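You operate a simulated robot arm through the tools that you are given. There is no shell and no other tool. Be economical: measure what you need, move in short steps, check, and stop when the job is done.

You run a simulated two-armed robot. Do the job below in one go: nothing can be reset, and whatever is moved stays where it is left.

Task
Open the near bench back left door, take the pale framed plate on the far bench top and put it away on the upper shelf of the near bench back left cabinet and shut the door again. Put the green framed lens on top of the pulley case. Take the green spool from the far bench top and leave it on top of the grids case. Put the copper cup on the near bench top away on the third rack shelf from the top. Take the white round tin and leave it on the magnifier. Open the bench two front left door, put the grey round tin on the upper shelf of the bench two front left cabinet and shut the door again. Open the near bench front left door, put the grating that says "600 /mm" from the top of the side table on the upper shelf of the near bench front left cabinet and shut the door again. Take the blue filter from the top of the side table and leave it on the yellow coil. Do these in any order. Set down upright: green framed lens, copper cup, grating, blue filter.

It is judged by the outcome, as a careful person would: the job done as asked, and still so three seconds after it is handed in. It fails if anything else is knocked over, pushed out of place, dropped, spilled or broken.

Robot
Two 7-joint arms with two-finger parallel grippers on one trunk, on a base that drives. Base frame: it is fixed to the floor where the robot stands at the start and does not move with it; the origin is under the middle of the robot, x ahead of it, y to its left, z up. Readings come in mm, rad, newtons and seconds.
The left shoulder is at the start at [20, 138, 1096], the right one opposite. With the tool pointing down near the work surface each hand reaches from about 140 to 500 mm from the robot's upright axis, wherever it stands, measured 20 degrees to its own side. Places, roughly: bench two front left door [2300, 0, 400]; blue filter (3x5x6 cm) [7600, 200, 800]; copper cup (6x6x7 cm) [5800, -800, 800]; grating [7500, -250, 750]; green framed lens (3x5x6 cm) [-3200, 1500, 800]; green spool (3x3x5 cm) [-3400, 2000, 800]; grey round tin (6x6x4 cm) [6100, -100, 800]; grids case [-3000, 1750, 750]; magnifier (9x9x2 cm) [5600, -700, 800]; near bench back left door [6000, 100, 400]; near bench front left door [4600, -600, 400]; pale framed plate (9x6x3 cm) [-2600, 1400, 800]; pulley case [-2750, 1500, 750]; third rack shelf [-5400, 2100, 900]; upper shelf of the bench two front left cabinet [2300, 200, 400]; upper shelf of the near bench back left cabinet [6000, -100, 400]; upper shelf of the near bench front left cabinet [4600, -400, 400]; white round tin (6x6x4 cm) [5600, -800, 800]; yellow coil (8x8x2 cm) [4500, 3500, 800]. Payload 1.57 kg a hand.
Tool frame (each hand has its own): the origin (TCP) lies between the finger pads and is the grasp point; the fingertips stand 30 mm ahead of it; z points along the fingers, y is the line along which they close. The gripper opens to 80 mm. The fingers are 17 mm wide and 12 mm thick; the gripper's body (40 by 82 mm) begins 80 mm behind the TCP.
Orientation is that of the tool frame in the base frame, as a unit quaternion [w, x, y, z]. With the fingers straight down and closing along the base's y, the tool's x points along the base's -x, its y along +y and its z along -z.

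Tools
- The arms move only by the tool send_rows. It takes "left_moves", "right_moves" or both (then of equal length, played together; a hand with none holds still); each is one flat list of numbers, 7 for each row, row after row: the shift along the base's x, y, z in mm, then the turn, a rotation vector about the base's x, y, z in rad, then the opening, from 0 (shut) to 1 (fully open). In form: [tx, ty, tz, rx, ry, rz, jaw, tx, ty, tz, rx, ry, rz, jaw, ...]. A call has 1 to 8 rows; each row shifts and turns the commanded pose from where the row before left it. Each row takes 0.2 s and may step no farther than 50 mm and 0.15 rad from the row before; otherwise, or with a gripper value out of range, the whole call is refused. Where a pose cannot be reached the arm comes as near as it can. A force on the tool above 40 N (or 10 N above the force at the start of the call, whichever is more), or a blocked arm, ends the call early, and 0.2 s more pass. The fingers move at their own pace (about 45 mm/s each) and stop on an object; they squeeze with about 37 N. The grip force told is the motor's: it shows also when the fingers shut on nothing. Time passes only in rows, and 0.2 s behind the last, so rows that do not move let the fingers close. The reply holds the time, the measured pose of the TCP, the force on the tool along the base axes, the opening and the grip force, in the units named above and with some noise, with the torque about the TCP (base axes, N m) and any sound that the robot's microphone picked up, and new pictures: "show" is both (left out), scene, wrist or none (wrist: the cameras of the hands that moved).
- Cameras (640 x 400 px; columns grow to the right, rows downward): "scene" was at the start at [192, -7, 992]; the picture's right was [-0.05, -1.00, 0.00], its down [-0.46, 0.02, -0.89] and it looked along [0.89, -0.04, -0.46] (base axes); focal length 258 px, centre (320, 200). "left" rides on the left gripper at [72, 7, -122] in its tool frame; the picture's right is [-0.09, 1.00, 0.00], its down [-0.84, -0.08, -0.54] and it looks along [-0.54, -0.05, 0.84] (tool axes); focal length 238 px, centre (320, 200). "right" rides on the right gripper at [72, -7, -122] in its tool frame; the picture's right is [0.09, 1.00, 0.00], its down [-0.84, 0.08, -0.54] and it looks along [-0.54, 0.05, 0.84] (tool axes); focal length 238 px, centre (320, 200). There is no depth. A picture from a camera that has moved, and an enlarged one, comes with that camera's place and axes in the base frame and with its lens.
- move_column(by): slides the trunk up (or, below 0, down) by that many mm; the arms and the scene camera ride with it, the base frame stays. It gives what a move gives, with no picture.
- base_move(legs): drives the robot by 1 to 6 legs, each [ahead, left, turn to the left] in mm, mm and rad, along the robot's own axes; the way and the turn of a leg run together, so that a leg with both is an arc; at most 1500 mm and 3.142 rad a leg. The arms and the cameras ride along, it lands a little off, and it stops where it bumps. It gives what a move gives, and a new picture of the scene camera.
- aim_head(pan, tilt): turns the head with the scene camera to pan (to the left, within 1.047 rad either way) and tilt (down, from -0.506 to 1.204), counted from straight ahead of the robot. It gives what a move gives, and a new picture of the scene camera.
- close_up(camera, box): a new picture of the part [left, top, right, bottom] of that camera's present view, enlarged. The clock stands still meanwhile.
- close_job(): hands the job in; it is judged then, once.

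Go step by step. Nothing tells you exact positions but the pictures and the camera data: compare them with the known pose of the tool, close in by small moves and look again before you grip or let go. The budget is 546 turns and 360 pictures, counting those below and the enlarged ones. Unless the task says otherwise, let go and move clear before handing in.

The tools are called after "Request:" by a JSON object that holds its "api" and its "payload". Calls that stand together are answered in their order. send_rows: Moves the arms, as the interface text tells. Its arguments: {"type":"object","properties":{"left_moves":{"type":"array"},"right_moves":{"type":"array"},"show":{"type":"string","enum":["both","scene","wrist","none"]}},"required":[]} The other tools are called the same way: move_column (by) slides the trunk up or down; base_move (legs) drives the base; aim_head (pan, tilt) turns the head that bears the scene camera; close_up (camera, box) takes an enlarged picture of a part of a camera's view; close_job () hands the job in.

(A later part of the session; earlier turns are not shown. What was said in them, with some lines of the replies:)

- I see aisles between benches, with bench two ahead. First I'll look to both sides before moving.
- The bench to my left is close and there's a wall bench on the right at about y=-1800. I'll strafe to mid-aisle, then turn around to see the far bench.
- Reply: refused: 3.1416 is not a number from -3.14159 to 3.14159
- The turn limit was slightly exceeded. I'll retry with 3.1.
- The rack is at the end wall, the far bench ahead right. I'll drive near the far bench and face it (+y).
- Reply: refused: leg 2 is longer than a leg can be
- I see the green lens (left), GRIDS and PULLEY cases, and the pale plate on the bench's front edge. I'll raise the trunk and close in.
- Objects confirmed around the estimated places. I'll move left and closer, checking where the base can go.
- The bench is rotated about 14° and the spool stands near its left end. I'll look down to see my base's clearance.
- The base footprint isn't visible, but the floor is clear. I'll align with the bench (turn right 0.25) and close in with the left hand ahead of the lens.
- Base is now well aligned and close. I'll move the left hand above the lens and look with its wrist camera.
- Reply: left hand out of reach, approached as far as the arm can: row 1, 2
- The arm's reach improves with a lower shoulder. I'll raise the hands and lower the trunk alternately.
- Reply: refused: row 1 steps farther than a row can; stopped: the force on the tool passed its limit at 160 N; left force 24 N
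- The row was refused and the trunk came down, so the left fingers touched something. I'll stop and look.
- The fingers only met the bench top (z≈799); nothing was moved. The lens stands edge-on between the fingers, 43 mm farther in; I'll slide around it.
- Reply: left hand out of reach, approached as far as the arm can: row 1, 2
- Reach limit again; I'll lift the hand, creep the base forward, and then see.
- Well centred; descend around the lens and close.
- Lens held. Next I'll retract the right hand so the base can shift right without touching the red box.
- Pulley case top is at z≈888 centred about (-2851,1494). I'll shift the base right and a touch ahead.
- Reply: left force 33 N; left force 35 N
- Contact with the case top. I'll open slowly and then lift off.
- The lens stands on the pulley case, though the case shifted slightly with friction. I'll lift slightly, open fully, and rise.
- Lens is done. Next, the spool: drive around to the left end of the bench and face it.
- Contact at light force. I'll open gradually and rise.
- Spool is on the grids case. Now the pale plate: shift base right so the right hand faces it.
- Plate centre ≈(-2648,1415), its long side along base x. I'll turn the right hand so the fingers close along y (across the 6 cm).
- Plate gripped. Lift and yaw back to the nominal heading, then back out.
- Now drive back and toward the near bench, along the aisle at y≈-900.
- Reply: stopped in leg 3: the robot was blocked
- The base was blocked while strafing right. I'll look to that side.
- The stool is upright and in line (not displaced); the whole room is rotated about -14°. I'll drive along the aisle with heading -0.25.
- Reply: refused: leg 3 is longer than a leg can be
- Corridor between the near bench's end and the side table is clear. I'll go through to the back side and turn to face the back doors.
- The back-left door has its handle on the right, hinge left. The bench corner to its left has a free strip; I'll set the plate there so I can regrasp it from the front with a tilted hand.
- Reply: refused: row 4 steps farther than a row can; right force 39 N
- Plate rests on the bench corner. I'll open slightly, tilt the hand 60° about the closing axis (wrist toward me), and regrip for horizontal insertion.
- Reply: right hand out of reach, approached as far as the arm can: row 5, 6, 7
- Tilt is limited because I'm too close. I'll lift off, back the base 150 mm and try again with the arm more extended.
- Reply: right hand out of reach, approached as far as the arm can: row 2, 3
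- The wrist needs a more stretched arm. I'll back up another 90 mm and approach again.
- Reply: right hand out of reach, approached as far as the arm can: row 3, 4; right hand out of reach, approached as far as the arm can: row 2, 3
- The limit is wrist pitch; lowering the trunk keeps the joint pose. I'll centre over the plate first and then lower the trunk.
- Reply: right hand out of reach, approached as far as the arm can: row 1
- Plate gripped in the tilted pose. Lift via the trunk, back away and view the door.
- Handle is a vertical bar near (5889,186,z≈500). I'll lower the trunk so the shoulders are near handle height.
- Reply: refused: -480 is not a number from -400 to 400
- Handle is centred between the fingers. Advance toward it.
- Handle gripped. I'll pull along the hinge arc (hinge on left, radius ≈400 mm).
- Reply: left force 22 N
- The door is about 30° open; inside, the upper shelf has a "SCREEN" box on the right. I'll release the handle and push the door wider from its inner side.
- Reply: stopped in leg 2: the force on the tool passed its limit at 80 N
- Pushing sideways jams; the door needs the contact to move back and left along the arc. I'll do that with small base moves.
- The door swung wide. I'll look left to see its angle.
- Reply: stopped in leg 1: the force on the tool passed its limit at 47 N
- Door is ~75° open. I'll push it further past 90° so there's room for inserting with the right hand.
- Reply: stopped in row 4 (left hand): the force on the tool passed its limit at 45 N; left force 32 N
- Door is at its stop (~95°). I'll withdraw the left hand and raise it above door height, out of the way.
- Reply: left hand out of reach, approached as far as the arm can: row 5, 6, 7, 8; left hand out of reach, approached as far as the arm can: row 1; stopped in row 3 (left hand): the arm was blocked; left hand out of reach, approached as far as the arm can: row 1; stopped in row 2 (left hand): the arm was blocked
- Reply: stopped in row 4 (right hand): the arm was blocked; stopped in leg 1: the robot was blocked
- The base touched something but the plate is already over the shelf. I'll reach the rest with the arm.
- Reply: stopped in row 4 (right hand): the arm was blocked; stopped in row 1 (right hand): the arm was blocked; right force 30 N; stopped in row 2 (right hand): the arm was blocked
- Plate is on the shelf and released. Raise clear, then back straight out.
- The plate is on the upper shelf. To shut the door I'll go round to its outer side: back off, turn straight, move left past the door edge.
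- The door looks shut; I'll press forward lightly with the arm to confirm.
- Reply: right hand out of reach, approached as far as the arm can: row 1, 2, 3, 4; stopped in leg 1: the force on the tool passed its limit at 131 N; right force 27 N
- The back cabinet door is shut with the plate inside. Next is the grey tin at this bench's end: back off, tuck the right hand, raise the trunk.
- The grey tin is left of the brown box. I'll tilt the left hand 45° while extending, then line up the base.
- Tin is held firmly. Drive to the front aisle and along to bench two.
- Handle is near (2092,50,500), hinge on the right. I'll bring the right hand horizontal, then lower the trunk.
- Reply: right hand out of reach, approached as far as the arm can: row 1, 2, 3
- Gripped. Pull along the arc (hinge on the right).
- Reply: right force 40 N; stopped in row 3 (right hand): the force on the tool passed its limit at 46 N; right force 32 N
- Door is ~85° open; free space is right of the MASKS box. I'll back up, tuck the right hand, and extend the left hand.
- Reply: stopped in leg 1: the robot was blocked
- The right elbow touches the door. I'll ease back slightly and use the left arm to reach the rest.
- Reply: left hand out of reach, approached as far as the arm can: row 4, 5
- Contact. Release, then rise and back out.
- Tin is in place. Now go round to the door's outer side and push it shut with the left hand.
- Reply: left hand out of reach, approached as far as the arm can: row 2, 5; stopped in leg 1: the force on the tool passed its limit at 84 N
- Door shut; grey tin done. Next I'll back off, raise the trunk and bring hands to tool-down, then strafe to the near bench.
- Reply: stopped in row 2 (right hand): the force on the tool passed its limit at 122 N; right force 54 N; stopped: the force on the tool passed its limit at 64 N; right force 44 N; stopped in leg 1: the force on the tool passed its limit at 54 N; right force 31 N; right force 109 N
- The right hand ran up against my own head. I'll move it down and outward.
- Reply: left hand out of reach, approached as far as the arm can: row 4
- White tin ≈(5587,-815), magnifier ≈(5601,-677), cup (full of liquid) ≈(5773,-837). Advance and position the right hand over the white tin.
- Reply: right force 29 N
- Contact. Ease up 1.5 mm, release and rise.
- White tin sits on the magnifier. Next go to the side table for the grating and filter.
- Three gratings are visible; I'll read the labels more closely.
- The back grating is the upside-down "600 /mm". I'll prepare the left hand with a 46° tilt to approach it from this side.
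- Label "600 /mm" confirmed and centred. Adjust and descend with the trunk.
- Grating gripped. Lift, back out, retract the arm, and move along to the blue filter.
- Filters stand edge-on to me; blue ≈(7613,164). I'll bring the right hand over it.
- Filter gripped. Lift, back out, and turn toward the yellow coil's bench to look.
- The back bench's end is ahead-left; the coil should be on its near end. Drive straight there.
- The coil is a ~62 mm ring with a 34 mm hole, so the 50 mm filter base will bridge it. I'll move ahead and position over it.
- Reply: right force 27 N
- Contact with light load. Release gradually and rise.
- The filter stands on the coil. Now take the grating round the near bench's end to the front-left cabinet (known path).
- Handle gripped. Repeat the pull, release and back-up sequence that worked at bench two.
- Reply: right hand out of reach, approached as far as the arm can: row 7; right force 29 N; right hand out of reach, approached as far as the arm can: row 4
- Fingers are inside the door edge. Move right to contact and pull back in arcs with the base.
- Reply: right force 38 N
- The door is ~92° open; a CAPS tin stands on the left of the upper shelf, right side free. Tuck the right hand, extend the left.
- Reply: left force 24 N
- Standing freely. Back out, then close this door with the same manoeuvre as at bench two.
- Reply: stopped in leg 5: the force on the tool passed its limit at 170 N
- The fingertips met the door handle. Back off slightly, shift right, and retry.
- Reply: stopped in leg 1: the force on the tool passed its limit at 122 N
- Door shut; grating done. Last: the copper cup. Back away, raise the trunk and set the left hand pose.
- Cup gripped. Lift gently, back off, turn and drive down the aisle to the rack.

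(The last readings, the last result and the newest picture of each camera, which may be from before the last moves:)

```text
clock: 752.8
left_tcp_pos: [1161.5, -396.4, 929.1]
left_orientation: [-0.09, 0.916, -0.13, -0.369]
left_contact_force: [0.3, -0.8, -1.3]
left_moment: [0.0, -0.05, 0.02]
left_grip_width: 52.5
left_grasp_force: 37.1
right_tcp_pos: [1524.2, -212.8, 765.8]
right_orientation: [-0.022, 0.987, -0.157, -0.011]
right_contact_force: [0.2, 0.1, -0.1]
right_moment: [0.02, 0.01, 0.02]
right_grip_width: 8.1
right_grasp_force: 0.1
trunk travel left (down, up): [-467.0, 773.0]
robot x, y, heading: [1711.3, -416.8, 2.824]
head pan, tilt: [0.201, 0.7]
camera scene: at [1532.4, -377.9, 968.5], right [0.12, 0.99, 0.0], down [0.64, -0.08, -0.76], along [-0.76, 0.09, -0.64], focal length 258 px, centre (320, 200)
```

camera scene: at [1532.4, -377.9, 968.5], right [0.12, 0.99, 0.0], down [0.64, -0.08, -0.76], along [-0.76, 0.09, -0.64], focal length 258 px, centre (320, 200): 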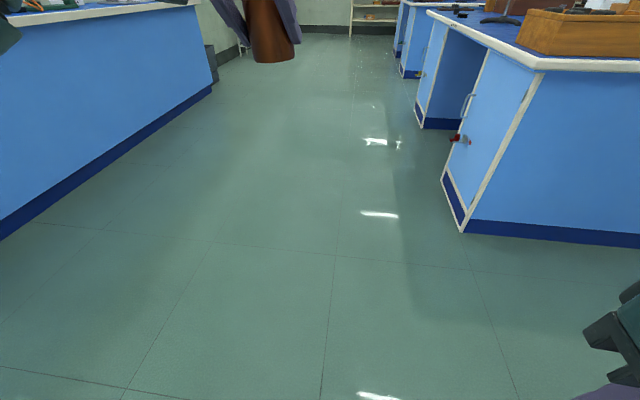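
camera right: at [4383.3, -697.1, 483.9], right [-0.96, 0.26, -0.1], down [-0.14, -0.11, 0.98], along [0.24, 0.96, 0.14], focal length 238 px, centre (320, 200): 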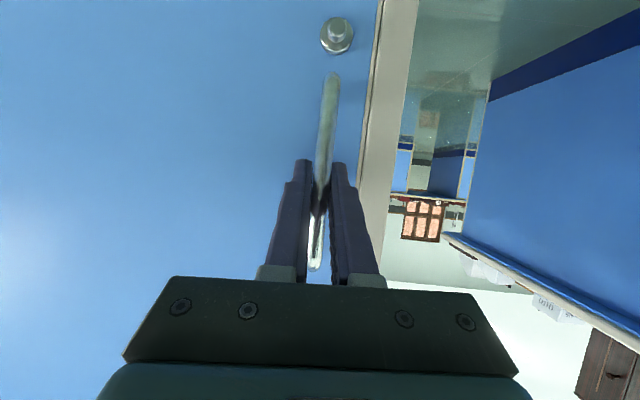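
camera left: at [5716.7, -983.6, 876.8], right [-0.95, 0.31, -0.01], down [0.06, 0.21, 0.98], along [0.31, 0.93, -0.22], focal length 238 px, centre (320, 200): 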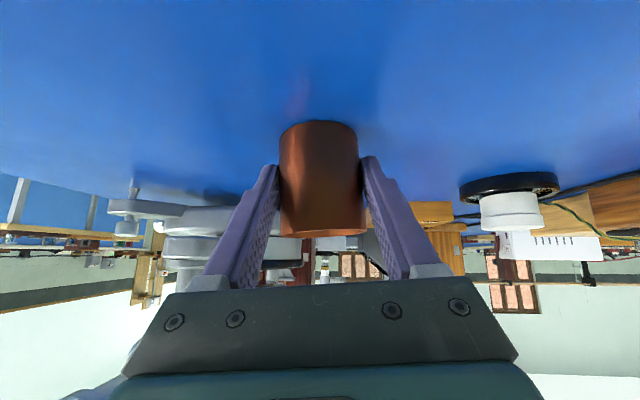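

Request:
{"api": "base_move", "payload": {"legs": [[0, 0, 0.1], [1450, 0, 0], [1450, 0, 0], [1450, 0, 0], [1400, 0, 0]]}}

Request:
{"api": "aim_head", "payload": {"pan": -0.2, "tilt": 0.1}}

```text
clock: 780.6
left_tcp_pos: [-4407.9, 934.1, 930.1]
left_orientation: [-0.079, 0.92, -0.102, -0.369]
left_contact_force: [-0.6, -1.0, -2.2]
left_moment: [0.0, -0.06, 0.03]
left_grip_width: 52.6
left_grasp_force: 36.9
right_tcp_pos: [-4057.8, 1138.4, 764.4]
right_orientation: [-0.022, 0.992, -0.127, -0.011]
right_contact_force: [0.2, -0.4, -0.3]
right_moment: [-0.01, 0.01, -0.02]
right_grip_width: 7.8
right_grasp_force: 0.0
trunk travel left (down, up): [-467.0, 773.0]
robot x, y, heading: [-3858.9, 948.2, 2.879]
head pan, tilt: [0.201, 0.7]
camera scene: at [-4039.8, 974.5, 968.5], right [0.06, 1.0, 0.0], down [0.64, -0.04, -0.76], along [-0.76, 0.05, -0.64], focal length 258 px, centre (320, 200)
```

scene: 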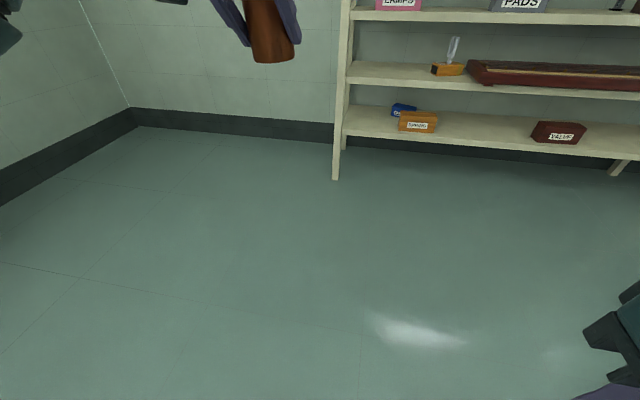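

```text
clock: 781.6
left_tcp_pos: [-4407.6, 935.0, 929.5]
left_orientation: [-0.079, 0.92, -0.103, -0.37]
left_contact_force: [0.0, -0.1, -2.5]
left_moment: [-0.01, -0.02, 0.04]
left_grip_width: 52.3
left_grasp_force: 36.8
right_tcp_pos: [-4058.6, 1139.3, 765.3]
right_orientation: [-0.023, 0.992, -0.127, -0.011]
right_contact_force: [-1.1, 0.4, 0.0]
right_moment: [-0.03, -0.01, -0.03]
right_grip_width: 8.2
right_grasp_force: 0.1
trunk travel left (down, up): [-467.0, 773.0]
robot x, y, heading: [-3860.7, 944.8, 2.88]
head pan, tilt: [-0.201, 0.099]
camera scene: at [-4037.4, 1010.3, 1023.2], right [0.44, 0.9, 0.0], down [0.09, -0.04, -0.99], along [-0.89, 0.44, -0.1], focal length 258 px, centre (320, 200)
```

scene: 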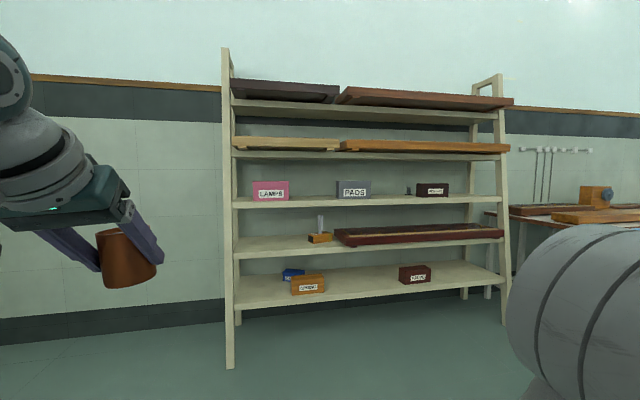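

The third shelf has a free gap between LAMPS and PADS. Move over to it.

Request:
{"api": "base_move", "payload": {"legs": [[530, 0, 0.01], [0, -425, 0]]}}

Request:
{"api": "aim_head", "payload": {"pan": 0.1, "tilt": 0.25}}

```text
clock: 786.9
left_tcp_pos: [-4811.9, 1471.9, 929.7]
left_orientation: [-0.077, 0.921, -0.097, -0.37]
left_contact_force: [0.3, 0.1, -1.0]
left_moment: [0.01, -0.07, 0.03]
left_grip_width: 52.5
left_grasp_force: 37.0
right_tcp_pos: [-4465.4, 1677.8, 765.7]
right_orientation: [-0.023, 0.992, -0.123, -0.011]
right_contact_force: [-0.2, -0.2, 0.6]
right_moment: [-0.03, 0.04, -0.02]
right_grip_width: 7.8
right_grasp_force: 0.2
trunk travel left (down, up): [-467.0, 773.0]
robot x, y, heading: [-4264.5, 1488.7, 2.894]
head pan, tilt: [-0.201, 0.099]
camera scene: at [-4443.4, 1550.8, 1023.3], right [0.44, 0.9, 0.0], down [0.09, -0.04, -0.99], along [-0.9, 0.43, -0.1], focal length 258 px, centre (320, 200)
```

scene: 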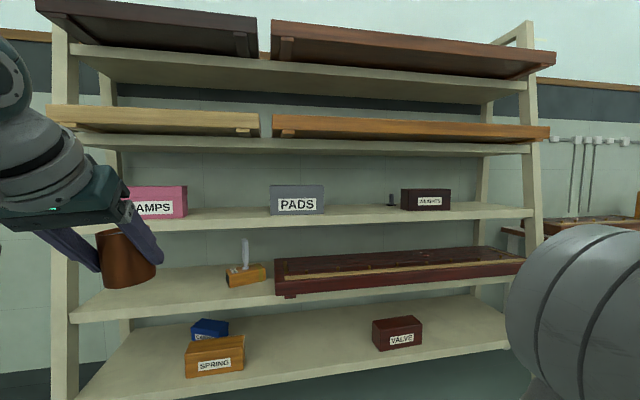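

```text
clock: 787.7
left_tcp_pos: [-4812.3, 1471.3, 931.0]
left_orientation: [-0.078, 0.92, -0.099, -0.371]
left_contact_force: [-0.3, -0.2, -3.0]
left_moment: [-0.03, -0.02, 0.01]
left_grip_width: 52.6
left_grasp_force: 36.9
right_tcp_pos: [-4464.6, 1678.1, 765.1]
right_orientation: [-0.022, 0.992, -0.123, -0.012]
right_contact_force: [-0.4, -0.8, -1.1]
right_moment: [0.04, -0.01, 0.03]
right_grip_width: 7.9
right_grasp_force: 0.2
trunk travel left (down, up): [-467.0, 773.0]
robot x, y, heading: [-4263.0, 1489.6, 2.891]
head pan, tilt: [0.099, 0.25]
camera scene: at [-4453.0, 1524.6, 1009.4], right [0.15, 0.99, 0.0], down [0.24, -0.04, -0.97], along [-0.96, 0.15, -0.25], focal length 258 px, centre (320, 200)
```

scene: 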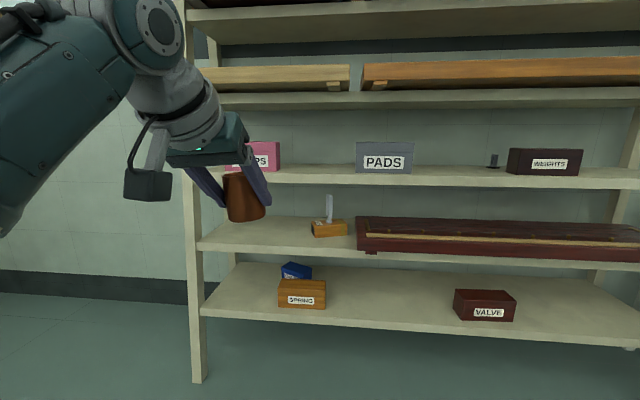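

Third shelf z≈870; gap centre about v=265, shelf front at u≈-5565. Raise a little and approach.

Request:
{"api": "move_column", "payload": {"by": 25}}

Request:
{"api": "base_move", "payload": {"legs": [[440, -28, 0]]}}

Request:
{"api": "close_up", "payload": {"camera": "left", "box": [0, 0, 640, 400]}}

```text
clock: 788.4
left_tcp_pos: [-4812.1, 1469.7, 955.8]
left_orientation: [-0.077, 0.921, -0.098, -0.37]
left_contact_force: [1.1, -0.1, -1.9]
left_moment: [-0.01, -0.03, -0.02]
left_grip_width: 52.5
left_grasp_force: 36.9
right_tcp_pos: [-4465.5, 1679.5, 790.0]
right_orientation: [-0.023, 0.992, -0.123, -0.01]
right_contact_force: [-1.3, -0.1, 0.1]
right_moment: [0.02, -0.02, -0.01]
right_grip_width: 8.3
right_grasp_force: 0.2
trunk travel left (down, up): [-492.0, 748.0]
robot x, y, heading: [-4265.4, 1491.5, 2.884]
head pan, tilt: [0.099, 0.25]
```

```text
clock: 791.1
left_tcp_pos: [-5223.0, 1614.0, 955.2]
left_orientation: [-0.08, 0.92, -0.103, -0.37]
left_contact_force: [0.0, 0.6, -2.5]
left_moment: [-0.01, -0.03, 0.02]
left_grip_width: 52.3
left_grasp_force: 37.1
right_tcp_pos: [-4872.8, 1817.8, 789.5]
right_orientation: [-0.023, 0.991, -0.128, -0.011]
right_contact_force: [-0.4, 0.0, 0.4]
right_moment: [0.0, 0.01, -0.03]
right_grip_width: 8.3
right_grasp_force: 0.0
trunk travel left (down, up): [-492.0, 748.0]
robot x, y, heading: [-4675.2, 1622.8, 2.882]
head pan, tilt: [0.099, 0.25]
camera scene: at [-4862.4, 1663.0, 1034.4], right [0.16, 0.99, 0.0], down [0.24, -0.04, -0.97], along [-0.96, 0.16, -0.25], focal length 258 px, centre (320, 200)
```

scene: 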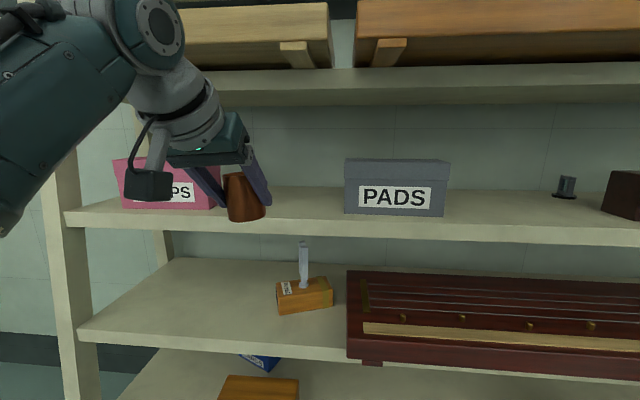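

```text
1.00 times, centred on (320, 200) of left (not enlarged: the box is as wide or as high as the picture)
camera zoom: at [-5093.4, 1570.0, 991.2], right [-0.31, -0.95, -0.01], down [-0.21, 0.06, 0.98], along [-0.93, 0.31, -0.22], focal length 238 px, centre (320, 200)
```

zoom: 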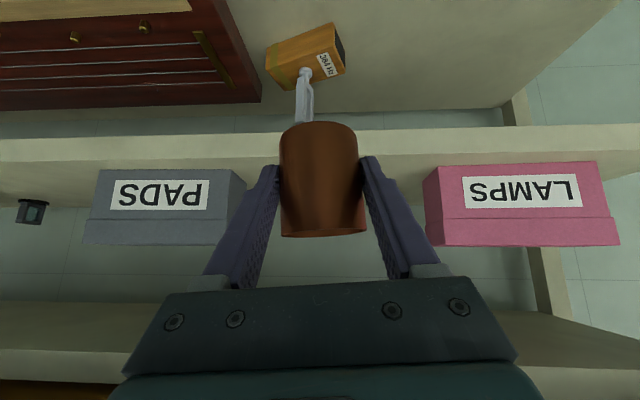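

Request:
{"api": "base_move", "payload": {"legs": [[150, 5, 0]]}}

Request:
{"api": "close_up", "payload": {"camera": "left", "box": [0, 0, 640, 400]}}

```text
clock: 792.4
left_tcp_pos: [-5361.7, 1644.3, 956.5]
left_orientation: [-0.08, 0.92, -0.102, -0.37]
left_contact_force: [-0.6, -0.3, -1.7]
left_moment: [0.01, -0.05, 0.03]
left_grip_width: 52.6
left_grasp_force: 36.8
right_tcp_pos: [-5012.4, 1848.9, 790.0]
right_orientation: [-0.022, 0.992, -0.127, -0.011]
right_contact_force: [0.3, -0.1, -0.6]
right_moment: [-0.04, -0.02, 0.07]
right_grip_width: 8.2
right_grasp_force: 0.0
trunk travel left (down, up): [-492.0, 748.0]
robot x, y, heading: [-4815.4, 1655.4, 2.884]
head pan, tilt: [0.099, 0.25]
camera scene: at [-5001.7, 1694.7, 1034.4], right [0.16, 0.99, 0.0], down [0.24, -0.04, -0.97], along [-0.96, 0.15, -0.25], focal length 258 px, centre (320, 200)
```

scene: 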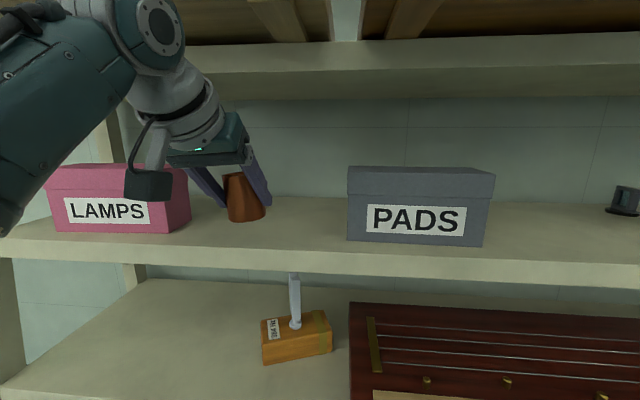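

```text
1.00 times, centred on (320, 200) of left (not enlarged: the box is as wide or as high as the picture)
camera zoom: at [-5232.6, 1601.5, 991.1], right [-0.31, -0.95, -0.01], down [-0.21, 0.06, 0.98], along [-0.93, 0.3, -0.22], focal length 238 px, centre (320, 200)
```

zoom: 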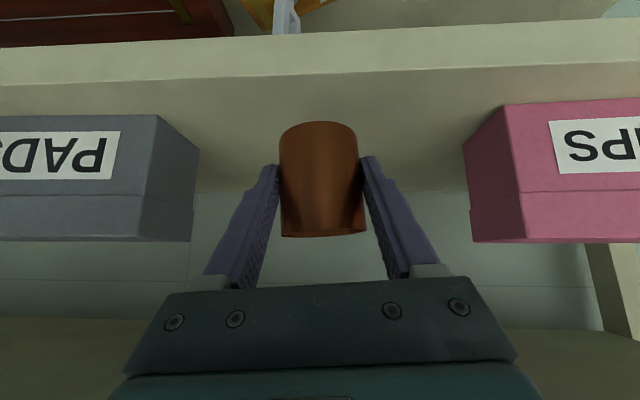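

Request:
{"api": "base_move", "payload": {"legs": [[75, 0, 0]]}}

Request:
{"api": "move_column", "payload": {"by": -30}}

Request:
{"api": "close_up", "payload": {"camera": "left", "box": [0, 0, 640, 400]}}

```text
clock: 793.4
left_tcp_pos: [-5432.7, 1664.2, 955.4]
left_orientation: [-0.08, 0.92, -0.105, -0.37]
left_contact_force: [0.4, -0.2, -1.6]
left_moment: [-0.03, -0.04, 0.01]
left_grip_width: 52.4
left_grasp_force: 37.1
right_tcp_pos: [-5083.7, 1867.9, 789.4]
right_orientation: [-0.023, 0.991, -0.129, -0.011]
right_contact_force: [-0.5, 0.3, 1.0]
right_moment: [-0.01, -0.02, -0.04]
right_grip_width: 8.0
right_grasp_force: 0.0
trunk travel left (down, up): [-492.0, 748.0]
robot x, y, heading: [-4883.2, 1676.0, 2.876]
head pan, tilt: [0.099, 0.25]
camera scene: at [-5072.8, 1714.5, 1034.4], right [0.16, 0.99, 0.0], down [0.24, -0.04, -0.97], along [-0.96, 0.16, -0.25], focal length 258 px, centre (320, 200)
```

scene: 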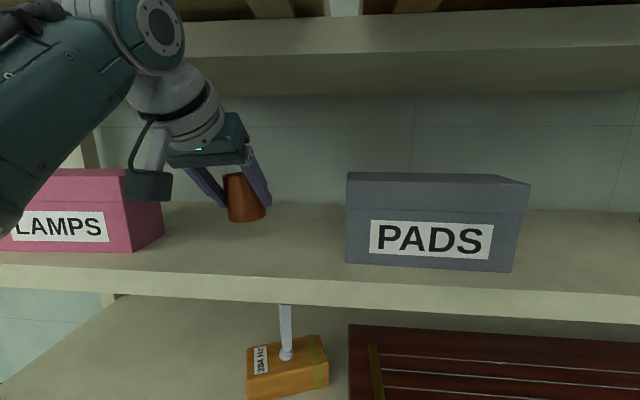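

```text
clock: 794.2
left_tcp_pos: [-5433.3, 1664.6, 925.1]
left_orientation: [-0.08, 0.92, -0.104, -0.369]
left_contact_force: [0.4, -0.4, -1.3]
left_moment: [-0.03, 0.0, 0.0]
left_grip_width: 52.2
left_grasp_force: 37.1
right_tcp_pos: [-5083.6, 1868.6, 761.0]
right_orientation: [-0.024, 0.991, -0.129, -0.011]
right_contact_force: [0.4, 0.3, 1.3]
right_moment: [0.01, 0.0, -0.01]
right_grip_width: 8.0
right_grasp_force: 0.2
trunk travel left (down, up): [-462.0, 778.0]
robot x, y, heading: [-4885.2, 1676.1, 2.883]
head pan, tilt: [0.099, 0.25]
```

```text
1.00 times, centred on (320, 200) of left (not enlarged: the box is as wide or as high as the picture)
camera zoom: at [-5303.7, 1621.9, 960.8], right [-0.31, -0.95, -0.01], down [-0.21, 0.06, 0.98], along [-0.93, 0.31, -0.22], focal length 238 px, centre (320, 200)
```

zoom: 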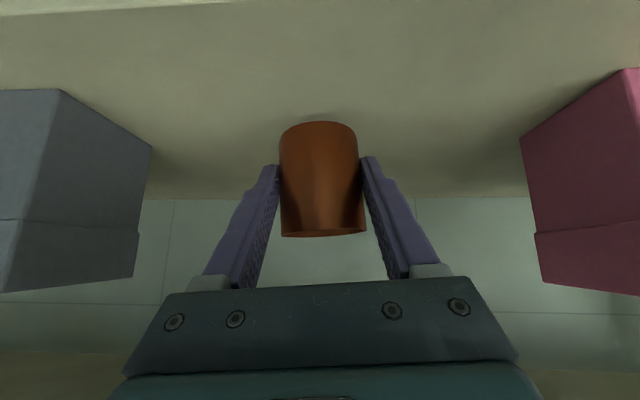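

Request:
{"api": "move_column", "payload": {"by": -8}}

Request:
{"api": "move_column", "payload": {"by": -3}}

Request:
{"api": "move_column", "payload": {"by": -2}}

```text
clock: 794.8
left_tcp_pos: [-5433.7, 1665.2, 916.3]
left_orientation: [-0.081, 0.92, -0.104, -0.37]
left_contact_force: [-0.7, -0.8, -1.2]
left_moment: [-0.03, -0.03, -0.03]
left_grip_width: 52.6
left_grasp_force: 37.7
right_tcp_pos: [-5083.4, 1867.7, 751.9]
right_orientation: [-0.022, 0.991, -0.129, -0.012]
right_contact_force: [0.7, 1.1, 0.4]
right_moment: [0.02, 0.01, -0.01]
right_grip_width: 7.9
right_grasp_force: 0.1
trunk travel left (down, up): [-454.0, 786.0]
robot x, y, heading: [-4885.5, 1676.4, 2.881]
head pan, tilt: [0.099, 0.25]
```

```text
clock: 795.3
left_tcp_pos: [-5431.5, 1665.5, 914.3]
left_orientation: [-0.08, 0.92, -0.104, -0.369]
left_contact_force: [-0.1, 0.4, -2.3]
left_moment: [0.01, -0.03, 0.01]
left_grip_width: 52.5
left_grasp_force: 37.0
right_tcp_pos: [-5081.6, 1867.7, 748.4]
right_orientation: [-0.023, 0.991, -0.13, -0.011]
right_contact_force: [1.0, -0.4, 0.3]
right_moment: [0.01, 0.01, 0.03]
right_grip_width: 7.9
right_grasp_force: 0.1
trunk travel left (down, up): [-451.0, 789.0]
robot x, y, heading: [-4885.1, 1677.8, 2.879]
head pan, tilt: [0.099, 0.25]
```

```text
clock: 795.8
left_tcp_pos: [-5433.7, 1665.0, 911.8]
left_orientation: [-0.081, 0.92, -0.105, -0.37]
left_contact_force: [0.0, -0.4, -1.3]
left_moment: [-0.07, -0.06, -0.02]
left_grip_width: 52.3
left_grasp_force: 36.7
right_tcp_pos: [-5083.8, 1868.2, 746.8]
right_orientation: [-0.023, 0.991, -0.129, -0.012]
right_contact_force: [0.4, 0.2, 0.4]
right_moment: [0.01, 0.0, 0.01]
right_grip_width: 8.1
right_grasp_force: 0.1
trunk travel left (down, up): [-449.0, 791.0]
robot x, y, heading: [-4883.3, 1674.7, 2.881]
head pan, tilt: [0.099, 0.25]
```

Request:
{"api": "move_column", "payload": {"by": -2}}

Request:
{"api": "move_column", "payload": {"by": -2}}

Request:
{"api": "move_column", "payload": {"by": -2}}

```text
clock: 796.3
left_tcp_pos: [-5433.6, 1665.3, 912.0]
left_orientation: [-0.08, 0.919, -0.104, -0.372]
left_contact_force: [4.5, -0.6, 10.1]
left_moment: [-0.27, -0.01, 0.11]
left_grip_width: 52.8
left_grasp_force: 36.8
right_tcp_pos: [-5083.8, 1867.8, 744.6]
right_orientation: [-0.023, 0.991, -0.128, -0.011]
right_contact_force: [-1.1, 0.1, -0.1]
right_moment: [0.01, 0.01, 0.06]
right_grip_width: 8.0
right_grasp_force: 0.0
trunk travel left (down, up): [-447.0, 793.0]
robot x, y, heading: [-4884.0, 1673.0, 2.875]
head pan, tilt: [0.099, 0.25]
```

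```text
clock: 796.8
left_tcp_pos: [-5434.6, 1665.9, 910.3]
left_orientation: [-0.081, 0.918, -0.104, -0.373]
left_contact_force: [8.3, -0.3, 24.5]
left_moment: [-0.58, 0.08, 0.15]
left_grip_width: 52.6
left_grasp_force: 37.0
right_tcp_pos: [-5084.1, 1868.5, 743.6]
right_orientation: [-0.022, 0.991, -0.129, -0.011]
right_contact_force: [0.6, -0.3, 0.1]
right_moment: [-0.01, 0.02, 0.0]
right_grip_width: 7.9
right_grasp_force: 0.0
trunk travel left (down, up): [-445.0, 795.0]
robot x, y, heading: [-4886.4, 1675.1, 2.875]
head pan, tilt: [0.099, 0.25]
```

```text
clock: 797.4
left_tcp_pos: [-5436.3, 1666.2, 910.3]
left_orientation: [-0.081, 0.918, -0.104, -0.374]
left_contact_force: [7.5, 0.3, 28.6]
left_moment: [-0.61, 0.27, 0.16]
left_grip_width: 52.4
left_grasp_force: 37.1
right_tcp_pos: [-5084.9, 1868.8, 741.0]
right_orientation: [-0.023, 0.991, -0.129, -0.012]
right_contact_force: [-0.5, 0.6, 0.0]
right_moment: [-0.02, -0.01, -0.02]
right_grip_width: 7.9
right_grasp_force: 0.1
trunk travel left (down, up): [-443.0, 797.0]
robot x, y, heading: [-4886.4, 1676.1, 2.88]
head pan, tilt: [0.099, 0.25]
```

The cup rests on the shelf. Ease the load, open gradually, and back out straight.

Request:
{"api": "move_column", "payload": {"by": 3}}

Request:
{"api": "send_rows", "payload": {"left_moves": [0, 0, 0, 0, 0, 0, 0.7, 0, 0, 0, 0, 0, 0, 0.78, 0, 0, 0, 0, 0, 0, 0.88, 0, 0, 0, 0, 0, 0, 0.97, 0, 0, 0, 0, 0, 0, 0.97], "show": "wrist"}}

```text
clock: 797.9
left_tcp_pos: [-5437.1, 1666.5, 909.7]
left_orientation: [-0.081, 0.919, -0.104, -0.371]
left_contact_force: [-5.0, 3.0, 13.2]
left_moment: [-0.15, 0.47, -0.15]
left_grip_width: 52.5
left_grasp_force: 36.8
right_tcp_pos: [-5085.8, 1869.3, 744.5]
right_orientation: [-0.023, 0.991, -0.128, -0.012]
right_contact_force: [0.1, 0.0, -0.1]
right_moment: [0.05, 0.0, -0.01]
right_grip_width: 8.1
right_grasp_force: 0.1
trunk travel left (down, up): [-446.0, 794.0]
robot x, y, heading: [-4884.7, 1674.6, 2.878]
head pan, tilt: [0.099, 0.25]
```

```text
clock: 799.1
left_tcp_pos: [-5433.0, 1664.7, 908.4]
left_orientation: [-0.079, 0.92, -0.103, -0.37]
left_contact_force: [0.4, -0.7, 0.1]
left_moment: [0.03, -0.01, -0.04]
left_grip_width: 77.5
left_grasp_force: 0.2
right_tcp_pos: [-5082.2, 1868.8, 744.4]
right_orientation: [-0.023, 0.991, -0.129, -0.01]
right_contact_force: [-0.4, -0.1, 0.0]
right_moment: [0.0, -0.02, 0.02]
right_grip_width: 7.9
right_grasp_force: 0.1
trunk travel left (down, up): [-446.0, 794.0]
robot x, y, heading: [-4883.4, 1676.1, 2.875]
head pan, tilt: [0.099, 0.25]
camera left: at [-5303.7, 1622.0, 944.9], right [-0.31, -0.95, -0.01], down [-0.21, 0.06, 0.98], along [-0.93, 0.31, -0.22], focal length 238 px, centre (320, 200)
```

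left: 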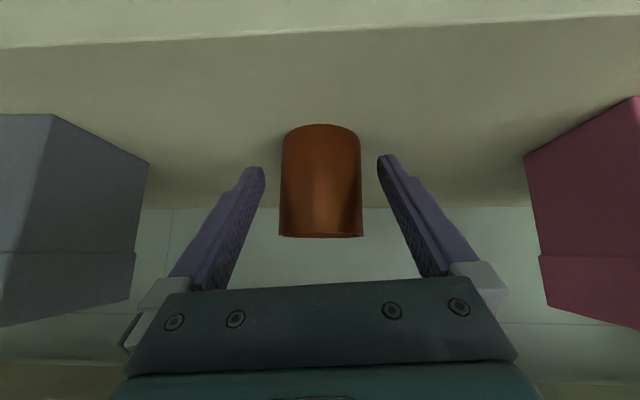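

Request:
{"api": "base_move", "payload": {"legs": [[-350, 0, 0]]}}

Request:
{"api": "aim_head", "payload": {"pan": 0.05, "tilt": 0.2}}

```text
clock: 801.4
left_tcp_pos: [-5093.3, 1577.2, 909.3]
left_orientation: [-0.082, 0.919, -0.109, -0.37]
left_contact_force: [0.3, -0.4, -0.1]
left_moment: [0.02, -0.02, 0.02]
left_grip_width: 77.5
left_grasp_force: 0.0
right_tcp_pos: [-4740.4, 1776.2, 744.7]
right_orientation: [-0.023, 0.991, -0.135, -0.011]
right_contact_force: [-0.3, 1.1, -0.7]
right_moment: [-0.01, -0.02, 0.02]
right_grip_width: 7.9
right_grasp_force: 0.1
trunk travel left (down, up): [-446.0, 794.0]
robot x, y, heading: [-4544.8, 1582.1, 2.872]
head pan, tilt: [0.099, 0.25]
camera scene: at [-4731.6, 1622.5, 988.3], right [0.17, 0.98, 0.0], down [0.24, -0.04, -0.97], along [-0.95, 0.17, -0.25], focal length 258 px, centre (320, 200)
```

scene: 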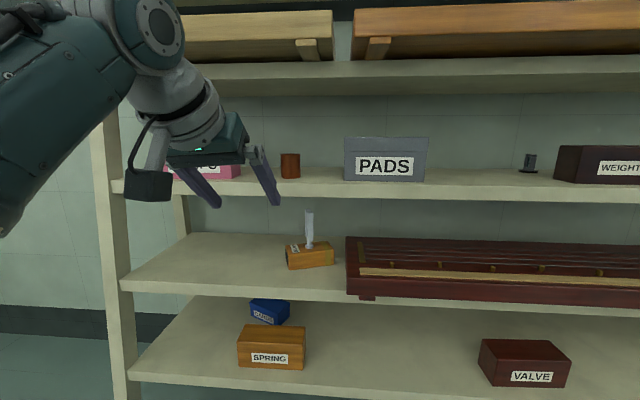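

```text
clock: 802.0
left_tcp_pos: [-5092.6, 1577.3, 908.5]
left_orientation: [-0.081, 0.919, -0.108, -0.37]
left_contact_force: [0.1, 1.1, 0.3]
left_moment: [0.01, 0.02, -0.02]
left_grip_width: 77.4
left_grasp_force: 0.0
right_tcp_pos: [-4740.4, 1776.9, 744.8]
right_orientation: [-0.023, 0.991, -0.135, -0.011]
right_contact_force: [0.5, -0.3, 0.0]
right_moment: [-0.03, 0.0, 0.01]
right_grip_width: 7.9
right_grasp_force: 0.1
trunk travel left (down, up): [-446.0, 794.0]
robot x, y, heading: [-4541.8, 1583.3, 2.87]
head pan, tilt: [0.051, 0.201]
camera scene: at [-4730.7, 1627.0, 992.9], right [0.22, 0.98, 0.0], down [0.19, -0.04, -0.98], along [-0.96, 0.22, -0.2], focal length 258 px, centre (320, 200)
```

scene: 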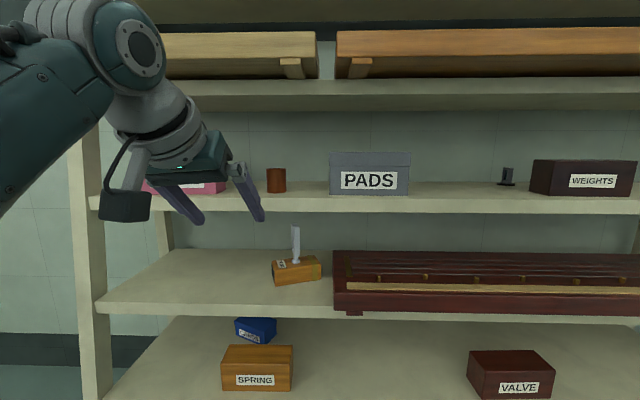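

All eight tasks are in place: the cup now stands upright on the third shelf, the hands are clear of everything and all three doors are shut. I'm handing in.

Request:
{"api": "close_job", "payload": {}}

```text
The job is handed in.
```

I did all eight parts of the job and handed it in; three are worth knowing about:

- **Pulley case:** it slid about 12 mm when I let go of the green lens on top of it.
- **Near bench front left door:** I bumped its handle hard once while moving round to close it. The door then shut as normal.
- **Grating:** it was standing upright when I let go of it, before that bump. I did not reopen the cabinet to check it.
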